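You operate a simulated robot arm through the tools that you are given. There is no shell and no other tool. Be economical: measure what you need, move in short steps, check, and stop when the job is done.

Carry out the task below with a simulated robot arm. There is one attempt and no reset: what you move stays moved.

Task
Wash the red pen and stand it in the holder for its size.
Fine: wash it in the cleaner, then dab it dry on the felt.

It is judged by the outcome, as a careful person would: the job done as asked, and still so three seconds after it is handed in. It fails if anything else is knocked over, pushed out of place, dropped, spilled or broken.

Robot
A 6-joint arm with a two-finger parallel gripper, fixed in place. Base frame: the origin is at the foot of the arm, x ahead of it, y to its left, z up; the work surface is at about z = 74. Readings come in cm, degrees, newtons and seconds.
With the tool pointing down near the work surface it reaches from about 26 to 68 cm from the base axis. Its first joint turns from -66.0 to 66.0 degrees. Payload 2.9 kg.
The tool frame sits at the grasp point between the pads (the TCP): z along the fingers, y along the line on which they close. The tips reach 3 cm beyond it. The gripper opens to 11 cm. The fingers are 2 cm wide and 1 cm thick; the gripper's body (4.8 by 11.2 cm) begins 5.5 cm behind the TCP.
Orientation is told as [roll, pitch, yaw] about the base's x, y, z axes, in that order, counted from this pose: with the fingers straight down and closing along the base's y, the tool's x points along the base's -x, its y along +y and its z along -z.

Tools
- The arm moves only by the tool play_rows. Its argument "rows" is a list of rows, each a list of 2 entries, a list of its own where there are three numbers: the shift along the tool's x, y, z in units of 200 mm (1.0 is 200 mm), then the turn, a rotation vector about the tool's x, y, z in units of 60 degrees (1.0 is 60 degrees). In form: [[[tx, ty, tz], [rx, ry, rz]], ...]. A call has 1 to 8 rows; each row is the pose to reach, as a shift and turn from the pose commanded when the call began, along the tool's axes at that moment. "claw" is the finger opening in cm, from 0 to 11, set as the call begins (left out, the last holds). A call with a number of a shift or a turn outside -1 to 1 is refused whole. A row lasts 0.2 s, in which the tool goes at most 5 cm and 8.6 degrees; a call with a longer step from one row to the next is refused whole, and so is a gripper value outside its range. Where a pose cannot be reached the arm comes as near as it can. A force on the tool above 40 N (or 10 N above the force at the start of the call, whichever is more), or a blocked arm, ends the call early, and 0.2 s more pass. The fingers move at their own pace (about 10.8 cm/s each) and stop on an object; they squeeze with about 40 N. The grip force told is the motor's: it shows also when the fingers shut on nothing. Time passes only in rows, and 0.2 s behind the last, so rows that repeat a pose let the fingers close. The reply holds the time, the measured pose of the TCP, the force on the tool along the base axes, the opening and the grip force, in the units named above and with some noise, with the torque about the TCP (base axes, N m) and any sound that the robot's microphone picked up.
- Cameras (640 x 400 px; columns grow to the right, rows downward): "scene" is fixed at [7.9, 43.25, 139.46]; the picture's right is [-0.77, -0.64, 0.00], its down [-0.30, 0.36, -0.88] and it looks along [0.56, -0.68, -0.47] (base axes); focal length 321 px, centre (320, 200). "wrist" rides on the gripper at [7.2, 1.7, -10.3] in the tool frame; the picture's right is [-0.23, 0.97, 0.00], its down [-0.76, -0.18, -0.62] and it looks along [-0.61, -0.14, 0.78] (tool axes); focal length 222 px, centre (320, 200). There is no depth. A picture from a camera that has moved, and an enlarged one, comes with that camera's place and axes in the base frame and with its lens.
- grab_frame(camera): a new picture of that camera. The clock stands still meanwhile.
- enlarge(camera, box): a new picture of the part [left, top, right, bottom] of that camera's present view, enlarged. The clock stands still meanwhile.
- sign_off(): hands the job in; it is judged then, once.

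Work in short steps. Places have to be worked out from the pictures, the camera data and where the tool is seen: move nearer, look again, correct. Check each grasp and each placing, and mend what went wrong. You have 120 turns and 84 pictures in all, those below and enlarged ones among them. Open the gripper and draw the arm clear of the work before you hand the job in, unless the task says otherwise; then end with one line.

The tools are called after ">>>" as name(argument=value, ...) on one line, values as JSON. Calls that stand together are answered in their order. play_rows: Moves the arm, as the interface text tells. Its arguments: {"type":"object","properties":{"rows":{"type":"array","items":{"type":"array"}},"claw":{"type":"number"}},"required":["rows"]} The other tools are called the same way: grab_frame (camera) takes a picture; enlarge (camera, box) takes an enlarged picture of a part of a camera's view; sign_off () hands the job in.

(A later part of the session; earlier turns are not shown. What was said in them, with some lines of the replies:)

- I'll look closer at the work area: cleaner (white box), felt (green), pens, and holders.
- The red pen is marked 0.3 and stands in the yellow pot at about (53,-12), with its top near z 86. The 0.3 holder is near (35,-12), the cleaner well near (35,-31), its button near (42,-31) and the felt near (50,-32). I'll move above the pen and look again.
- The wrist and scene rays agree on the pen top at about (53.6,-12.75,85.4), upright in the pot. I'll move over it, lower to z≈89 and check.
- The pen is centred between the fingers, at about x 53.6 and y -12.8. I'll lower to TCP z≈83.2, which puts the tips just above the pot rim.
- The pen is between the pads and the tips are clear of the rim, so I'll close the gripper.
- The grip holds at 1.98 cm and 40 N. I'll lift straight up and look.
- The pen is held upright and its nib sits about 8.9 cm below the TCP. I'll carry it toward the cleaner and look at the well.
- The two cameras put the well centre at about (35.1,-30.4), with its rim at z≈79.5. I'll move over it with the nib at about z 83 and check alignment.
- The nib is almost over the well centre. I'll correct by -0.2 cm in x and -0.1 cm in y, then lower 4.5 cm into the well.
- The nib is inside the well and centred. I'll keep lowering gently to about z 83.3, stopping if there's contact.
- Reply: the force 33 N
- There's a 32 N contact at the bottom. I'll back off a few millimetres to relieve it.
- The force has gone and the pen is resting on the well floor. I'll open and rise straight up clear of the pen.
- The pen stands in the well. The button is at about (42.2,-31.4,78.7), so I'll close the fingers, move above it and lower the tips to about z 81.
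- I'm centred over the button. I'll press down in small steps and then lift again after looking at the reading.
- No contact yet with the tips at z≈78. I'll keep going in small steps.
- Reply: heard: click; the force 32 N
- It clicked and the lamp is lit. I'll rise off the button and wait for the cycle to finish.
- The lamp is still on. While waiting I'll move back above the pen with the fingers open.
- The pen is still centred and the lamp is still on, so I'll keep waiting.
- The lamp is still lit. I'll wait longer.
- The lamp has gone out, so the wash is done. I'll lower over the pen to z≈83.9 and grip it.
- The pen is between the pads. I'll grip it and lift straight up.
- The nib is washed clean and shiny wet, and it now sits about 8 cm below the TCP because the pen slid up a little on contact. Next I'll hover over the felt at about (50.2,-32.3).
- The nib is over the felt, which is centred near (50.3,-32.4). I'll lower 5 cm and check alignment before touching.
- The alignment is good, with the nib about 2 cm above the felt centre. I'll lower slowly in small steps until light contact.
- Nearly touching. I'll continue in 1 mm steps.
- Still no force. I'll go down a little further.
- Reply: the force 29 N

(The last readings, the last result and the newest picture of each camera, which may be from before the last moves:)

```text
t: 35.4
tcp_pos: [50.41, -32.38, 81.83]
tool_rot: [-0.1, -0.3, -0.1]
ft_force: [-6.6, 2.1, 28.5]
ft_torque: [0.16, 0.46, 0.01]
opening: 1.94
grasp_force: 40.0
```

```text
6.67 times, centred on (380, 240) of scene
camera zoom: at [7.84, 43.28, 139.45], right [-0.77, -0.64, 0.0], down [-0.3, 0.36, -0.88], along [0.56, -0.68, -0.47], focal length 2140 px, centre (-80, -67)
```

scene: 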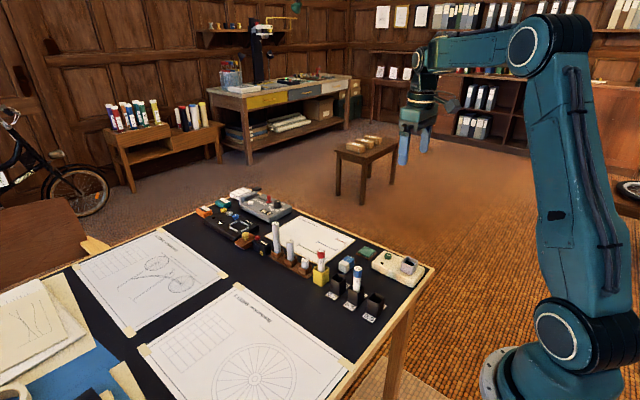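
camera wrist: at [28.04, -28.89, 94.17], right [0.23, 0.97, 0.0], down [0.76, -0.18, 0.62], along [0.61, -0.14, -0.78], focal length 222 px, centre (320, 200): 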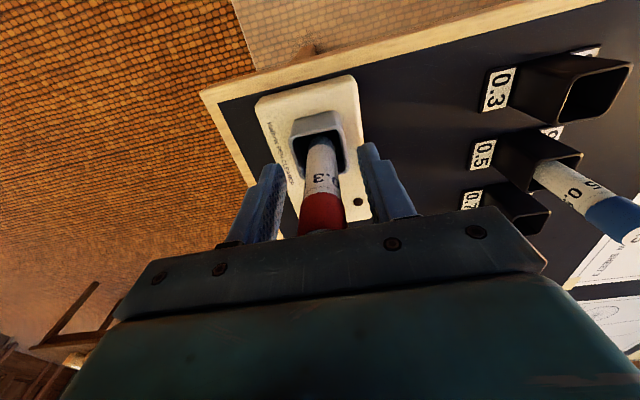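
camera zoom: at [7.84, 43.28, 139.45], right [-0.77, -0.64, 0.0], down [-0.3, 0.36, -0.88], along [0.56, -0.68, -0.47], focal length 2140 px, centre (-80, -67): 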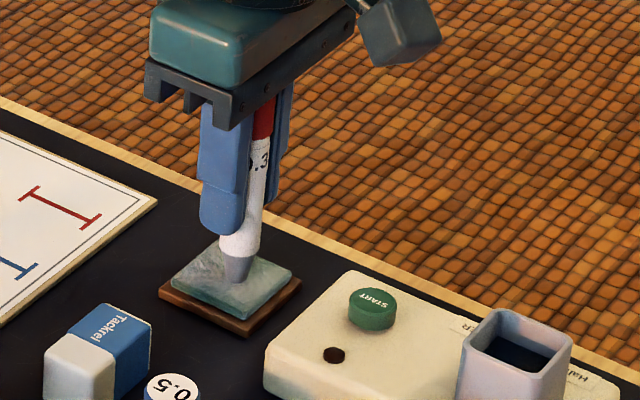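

The nib touched the felt and turned from shiny wet to dull grey. I'll lift and inspect it.

>>> play_rows(rows=[[[0, 0, -0.03], [0, 0, 0]], [[0, 0, -0.2], [0, 0, 0]], [[0, 0, -0.4], [0, 0, 0]], [[0, 0, -0.6], [0, 0, 0]], [[0, 0, -0.75], [0, 0, 0]], [[0, 0, -0.75], [0, 0, 0]]])

>>> enlarge(camera="scene", box=[330, 180, 410, 270])

>>> enlarge(camera="wrist", box=[220, 40, 420, 240])

```text
t: 36.8
tcp_pos: [50.28, -32.12, 96.71]
tool_rot: [0.1, 0.0, 0.0]
ft_force: [-0.2, 0.3, 0.4]
ft_torque: [0.01, -0.02, -0.03]
opening: 1.96
grasp_force: 39.5
```

```text
4.44 times, centred on (370, 225) of scene
camera zoom: at [7.9, 43.25, 139.46], right [-0.77, -0.64, 0.0], down [-0.3, 0.36, -0.88], along [0.56, -0.68, -0.47], focal length 1427 px, centre (98, 89)
```

zoom: 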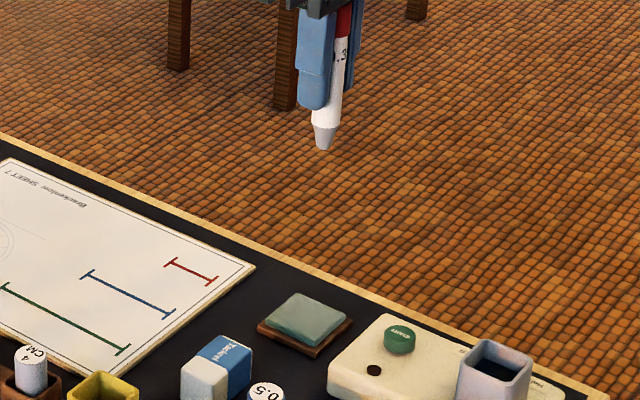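

```text
2.00 times, centred on (320, 140) of wrist
camera zoom: at [43.15, -30.5, 106.96], right [0.23, 0.97, 0.0], down [0.76, -0.18, 0.62], along [0.61, -0.14, -0.78], focal length 444 px, centre (320, 320)
```

zoom: 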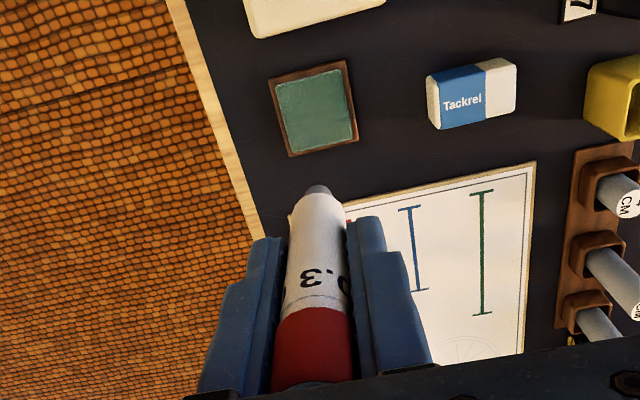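

The nib is clean and dry. The 0.3 holder is at about (35.3,-13.2), so I'll carry the pen above it at the present height and look.

>>> play_rows(rows=[[[0.12, 0.12, 0], [0, 0, 0]], [[0.28, 0.28, 0], [0, 0, 0]], [[0.44, 0.44, 0], [0, 0, 0]], [[0.6, 0.6, 0], [0, 0, 0]], [[0.7, 0.78, 0], [0, 0, 0]], [[0.75, 0.945, 0], [0, 0, 0]], [[0.75, 0.945, 0], [0, 0, 0]]])

>>> enlarge(camera="scene", box=[340, 210, 440, 330])

>>> enlarge(camera="wrist", box=[220, 0, 420, 240])

```text
t: 38.4
tcp_pos: [35.47, -13.5, 96.55]
tool_rot: [0.1, 0.1, 0.0]
ft_force: [0.9, 0.0, 0.4]
ft_torque: [0.0, -0.02, 0.01]
opening: 1.94
grasp_force: 39.8
```

```text
3.33 times, centred on (390, 270) of scene
camera zoom: at [7.9, 43.25, 139.46], right [-0.77, -0.64, 0.0], down [-0.3, 0.36, -0.88], along [0.56, -0.68, -0.47], focal length 1070 px, centre (87, -33)
```

zoom: 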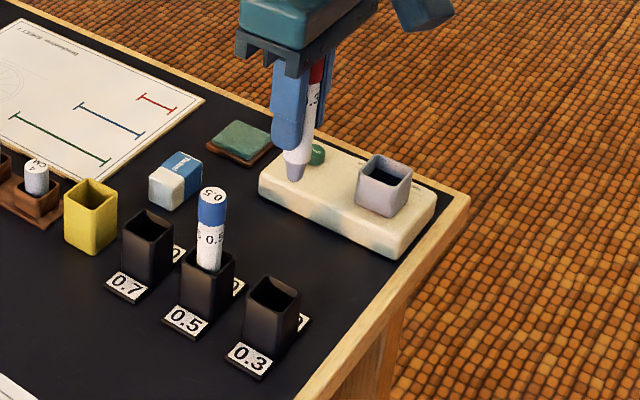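

```text
1.67 times, centred on (320, 120) of wrist
camera zoom: at [28.34, -11.81, 106.85], right [0.23, 0.97, 0.0], down [0.76, -0.18, 0.62], along [0.61, -0.14, -0.78], focal length 370 px, centre (320, 333)
```

zoom: 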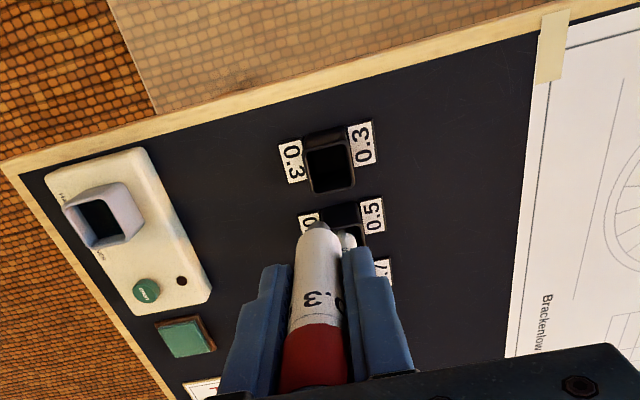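

The holder opening is at about (35.4,-12.5). I'll shift +1 cm in y, lower 6 cm and recheck.

>>> play_rows(rows=[[[0.005, 0.05, 0], [0, 0, 0]], [[0.005, 0.05, 0.15], [0, 0, 0]], [[0.005, 0.05, 0.3], [0, 0, 0]], [[0.005, 0.05, 0.3], [0, 0, 0]]])

>>> enlarge(camera="scene", box=[360, 220, 440, 320])

>>> enlarge(camera="wrist", box=[220, 0, 420, 240])

```text
t: 39.4
tcp_pos: [35.2, -12.55, 90.45]
tool_rot: [0.0, -0.1, 0.0]
ft_force: [-0.1, 0.9, 0.8]
ft_torque: [0.01, -0.02, 0.02]
opening: 1.98
grasp_force: 39.7
```

```text
4.00 times, centred on (400, 270) of scene
camera zoom: at [7.9, 43.25, 139.46], right [-0.77, -0.64, 0.0], down [-0.3, 0.36, -0.88], along [0.56, -0.68, -0.47], focal length 1284 px, centre (0, -80)
```

zoom: 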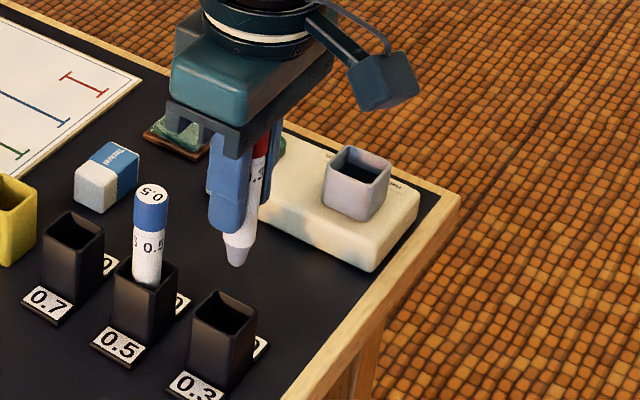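

```text
1.67 times, centred on (320, 120) of wrist
camera zoom: at [28.02, -10.76, 100.82], right [0.23, 0.97, 0.0], down [0.76, -0.18, 0.62], along [0.61, -0.14, -0.78], focal length 370 px, centre (320, 333)
```

zoom: 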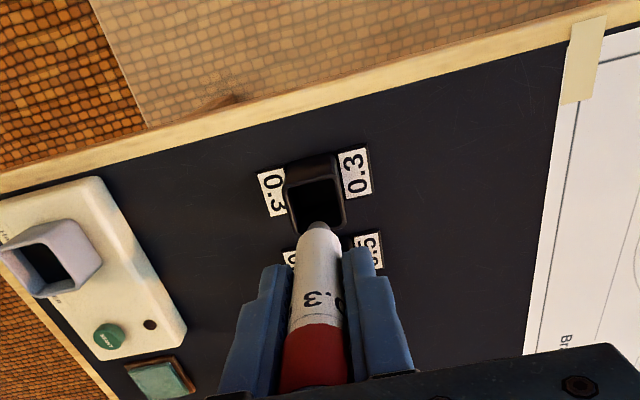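

The nib is at about (35.4,-12.55,82.3) and the holder rim centre is perhaps at x 35.6 and z 78–79. I'll nudge +0.25 cm in x, lower until the nib is just above the rim, and recheck.

>>> play_rows(rows=[[[-0.012, 0, 0], [0, 0, 0]], [[-0.012, 0, 0.08], [0, 0, 0]], [[-0.012, 0, 0.135], [0, 0, 0]], [[-0.012, 0, 0.135], [0, 0, 0]]])

>>> enlarge(camera="scene", box=[370, 240, 440, 320])

>>> enlarge(camera="wrist", box=[260, 60, 380, 180])

```text
t: 40.4
tcp_pos: [35.43, -12.43, 87.92]
tool_rot: [0.0, -0.1, -0.1]
ft_force: [-0.5, -0.5, -1.0]
ft_torque: [0.02, -0.02, -0.04]
opening: 1.95
grasp_force: 39.9
```

```text
5.00 times, centred on (405, 280) of scene
camera zoom: at [7.9, 43.25, 139.46], right [-0.77, -0.64, 0.0], down [-0.3, 0.36, -0.88], along [0.56, -0.68, -0.47], focal length 1605 px, centre (-105, -200)
```

zoom: 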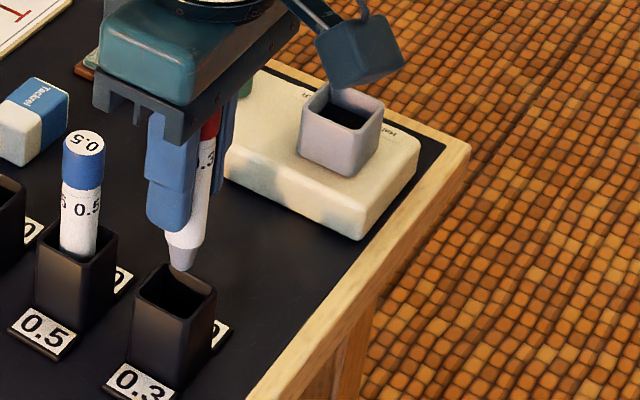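

```text
3.33 times, centred on (320, 120) of wrist
camera zoom: at [28.28, -10.75, 98.19], right [0.23, 0.97, 0.0], down [0.76, -0.18, 0.62], along [0.61, -0.14, -0.78], focal length 740 px, centre (320, 467)
```

zoom: 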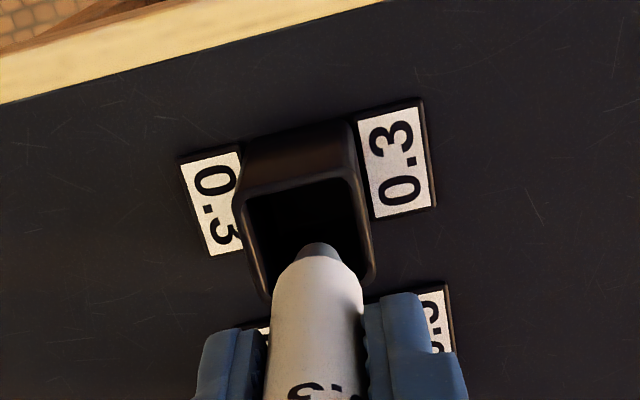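

The opening centre is about 0.35 cm further in +x and 0.28 cm in -y from the nib. I'll correct that and lower 3.5 cm in gentle steps.

>>> play_rows(rows=[[[-0.017, -0.014, 0], [0, 0, 0]], [[-0.017, -0.014, 0.03], [0, 0, 0]], [[-0.017, -0.014, 0.06], [0, 0, 0]], [[-0.017, -0.014, 0.09], [0, 0, 0]], [[-0.017, -0.014, 0.12], [0, 0, 0]], [[-0.017, -0.014, 0.15], [0, 0, 0]], [[-0.017, -0.014, 0.15], [0, 0, 0]]])

>>> enlarge(camera="scene", box=[370, 240, 440, 320])

>>> enlarge(camera="wrist", box=[260, 60, 380, 180])

```text
t: 42.0
tcp_pos: [35.87, -12.74, 84.99]
tool_rot: [0.0, -0.1, 0.0]
ft_force: [-0.3, 0.5, -0.2]
ft_torque: [-0.03, -0.04, 0.0]
opening: 1.96
grasp_force: 40.3
```

```text
5.00 times, centred on (405, 280) of scene
camera zoom: at [7.9, 43.25, 139.46], right [-0.77, -0.64, 0.0], down [-0.3, 0.36, -0.88], along [0.56, -0.68, -0.47], focal length 1605 px, centre (-105, -200)
```

zoom: 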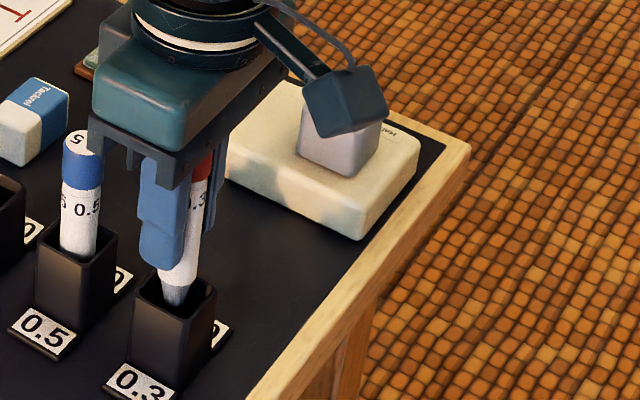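

```text
3.33 times, centred on (320, 120) of wrist
camera zoom: at [28.63, -11.09, 95.24], right [0.23, 0.97, 0.0], down [0.76, -0.18, 0.62], along [0.61, -0.14, -0.78], focal length 740 px, centre (320, 467)
```

zoom: 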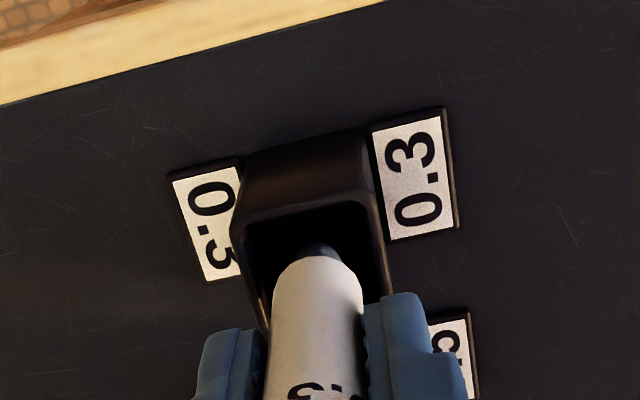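

The nib is inside the 0.3 holder and centred. I'll keep lowering gently until it touches the floor.

>>> play_rows(rows=[[[0, 0, 0.02], [0, 0, 0]], [[0, 0, 0.04], [0, 0, 0]], [[0, 0, 0.06], [0, 0, 0]], [[0, 0, 0.08], [0, 0, 0]], [[0, 0, 0.09], [0, 0, 0]], [[0, 0, 0.1], [0, 0, 0]]])

>>> enlarge(camera="scene", box=[370, 240, 440, 320])

>>> enlarge(camera="wrist", box=[260, 60, 380, 180])

```text
t: 43.4
tcp_pos: [35.88, -12.76, 83.0]
tool_rot: [0.0, 0.0, 0.0]
ft_force: [-0.9, 0.3, -1.0]
ft_torque: [0.01, 0.0, 0.01]
opening: 1.95
grasp_force: 40.0
```

```text
5.00 times, centred on (405, 280) of scene
camera zoom: at [7.9, 43.25, 139.46], right [-0.77, -0.64, 0.0], down [-0.3, 0.36, -0.88], along [0.56, -0.68, -0.47], focal length 1605 px, centre (-105, -200)
```

zoom: 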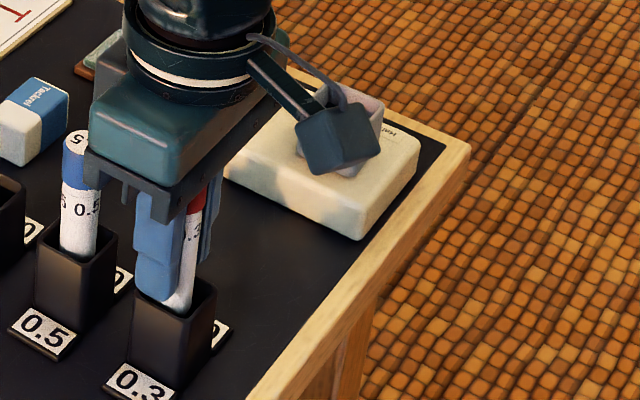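

```text
3.33 times, centred on (320, 120) of wrist
camera zoom: at [28.7, -11.07, 93.19], right [0.23, 0.97, 0.0], down [0.76, -0.18, 0.62], along [0.61, -0.14, -0.78], focal length 740 px, centre (320, 467)
```

zoom: 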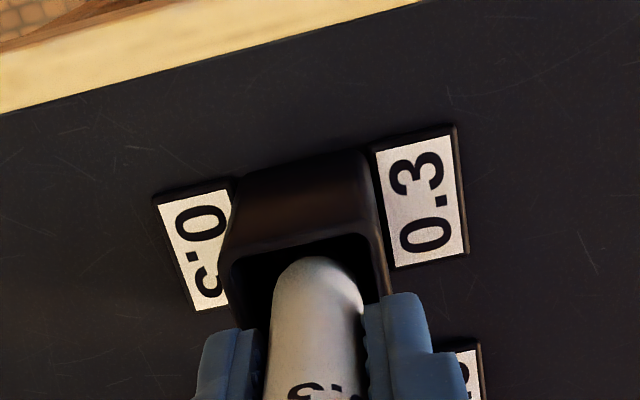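

No contact yet. A few more millimetres in 1 mm steps.

>>> play_rows(rows=[[[0, 0, 0.006], [0, 0, 0]], [[0, 0, 0.012], [0, 0, 0]], [[0, 0, 0.018], [0, 0, 0]], [[0, 0, 0.024], [0, 0, 0]], [[0, 0, 0.03], [0, 0, 0]]])

```text
t: 44.6
tcp_pos: [35.85, -12.69, 82.29]
tool_rot: [0.0, 0.1, 0.0]
ft_force: [-1.0, -0.6, -0.4]
ft_torque: [-0.01, -0.01, 0.02]
opening: 1.94
grasp_force: 39.6
```

>>> play_rows(rows=[[[0, 0, 0.006], [0, 0, 0]], [[0, 0, 0.012], [0, 0, 0]], [[0, 0, 0.018], [0, 0, 0]], [[0, 0, 0.024], [0, 0, 0]]])

>>> enlarge(camera="scene", box=[370, 240, 440, 320])

```text
t: 45.6
tcp_pos: [35.76, -12.76, 82.06]
tool_rot: [0.0, -0.1, -0.1]
ft_force: [-6.7, 4.9, 39.4]
ft_torque: [0.29, 0.41, -0.2]
opening: 1.92
grasp_force: 40.0
```

```text
5.00 times, centred on (405, 280) of scene
camera zoom: at [7.84, 43.28, 139.46], right [-0.77, -0.64, 0.0], down [-0.3, 0.36, -0.88], along [0.56, -0.68, -0.47], focal length 1605 px, centre (-105, -200)
```

zoom: 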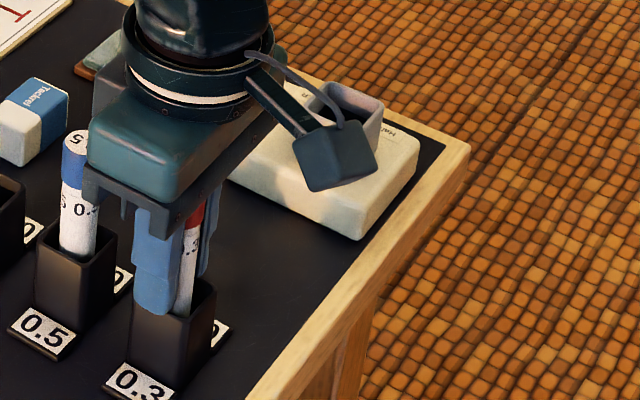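

The pen is at the floor. I'll back off slightly to relieve the force, then open and rise.

>>> play_rows(rows=[[[0, 0, -0.02], [0, 0, 0]], [[0, 0, -0.022], [0, 0, 0]]])

>>> play_rows(rows=[[[0, 0, 0], [0, 0, 0]], [[0, 0, 0], [0, 0, 0]], [[0, 0, -0.05], [0, 0, 0]], [[0, 0, -0.2], [0, 0, 0]], [[0, 0, -0.4], [0, 0, 0]], [[0, 0, -0.6], [0, 0, 0]], [[0, 0, -0.75], [0, 0, 0]], [[0, 0, -0.75], [0, 0, 0]]], claw=5)

>>> enlarge(camera="scene", box=[240, 200, 440, 325])

>>> grab_frame(camera="wrist")

```text
t: 46.2
tcp_pos: [35.67, -12.77, 82.28]
tool_rot: [0.1, 0.0, 0.1]
ft_force: [0.5, -0.6, -0.1]
ft_torque: [0.0, 0.01, -0.04]
opening: 1.96
grasp_force: 39.6
```

```text
t: 48.0
tcp_pos: [35.78, -12.87, 97.3]
tool_rot: [0.0, 0.0, 0.0]
ft_force: [0.9, -0.4, 0.0]
ft_torque: [-0.01, 0.02, 0.02]
opening: 5.02
grasp_force: 0.1
```

```text
3.20 times, centred on (340, 262) of scene
camera zoom: at [7.9, 43.25, 139.46], right [-0.77, -0.64, 0.0], down [-0.3, 0.36, -0.88], along [0.56, -0.68, -0.47], focal length 1027 px, centre (256, 0)
```

zoom: 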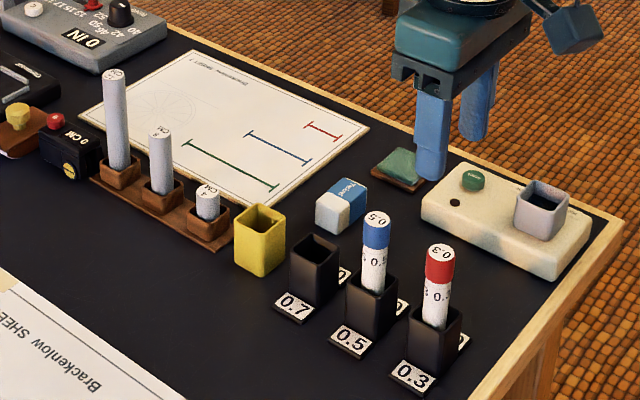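

```text
29 pictures are left
camera wrist: at [28.59, -11.23, 107.62], right [0.23, 0.97, 0.0], down [0.76, -0.18, 0.62], along [0.61, -0.14, -0.78], focal length 222 px, centre (320, 200)
```

wrist: 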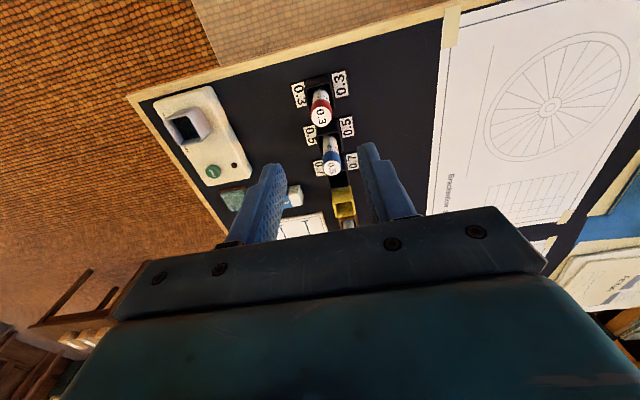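

The red pen stands in the 0.3 holder and everything else is in place. I'll draw the arm clear by going up and away.

>>> play_rows(rows=[[[0, 0, -0.2], [0, 0, 0]], [[0, -0.1, -0.4], [0, 0, 0]], [[0, -0.3, -0.5], [0, 0, 0]], [[0, -0.5, -0.5], [0, 0, 0]], [[0, -0.7, -0.5], [0, 0, 0]], [[0, -0.7, -0.5], [0, 0, 0]]])

>>> enlarge(camera="scene", box=[240, 200, 440, 325])

```text
t: 49.4
tcp_pos: [35.75, -26.76, 107.2]
tool_rot: [0.0, 0.0, 0.1]
ft_force: [-0.1, -0.4, 0.0]
ft_torque: [0.0, -0.01, -0.01]
opening: 5.02
grasp_force: 0.0
```

```text
3.20 times, centred on (340, 262) of scene
camera zoom: at [7.9, 43.25, 139.46], right [-0.77, -0.64, 0.0], down [-0.3, 0.36, -0.88], along [0.56, -0.68, -0.47], focal length 1027 px, centre (256, 0)
```

zoom: 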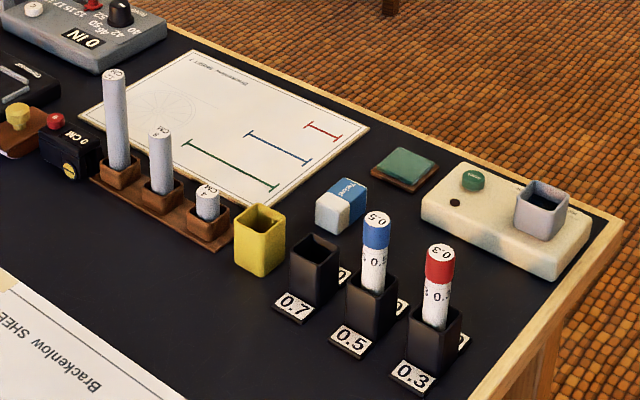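

Everything is standing where it should be, so I'll hand the job in.

>>> sign_off()

```text
The job is handed in.
```

The red 0.3 pen has been washed in the cleaner, dabbed dry on the felt and stood in the 0.3 holder, with nothing else disturbed.
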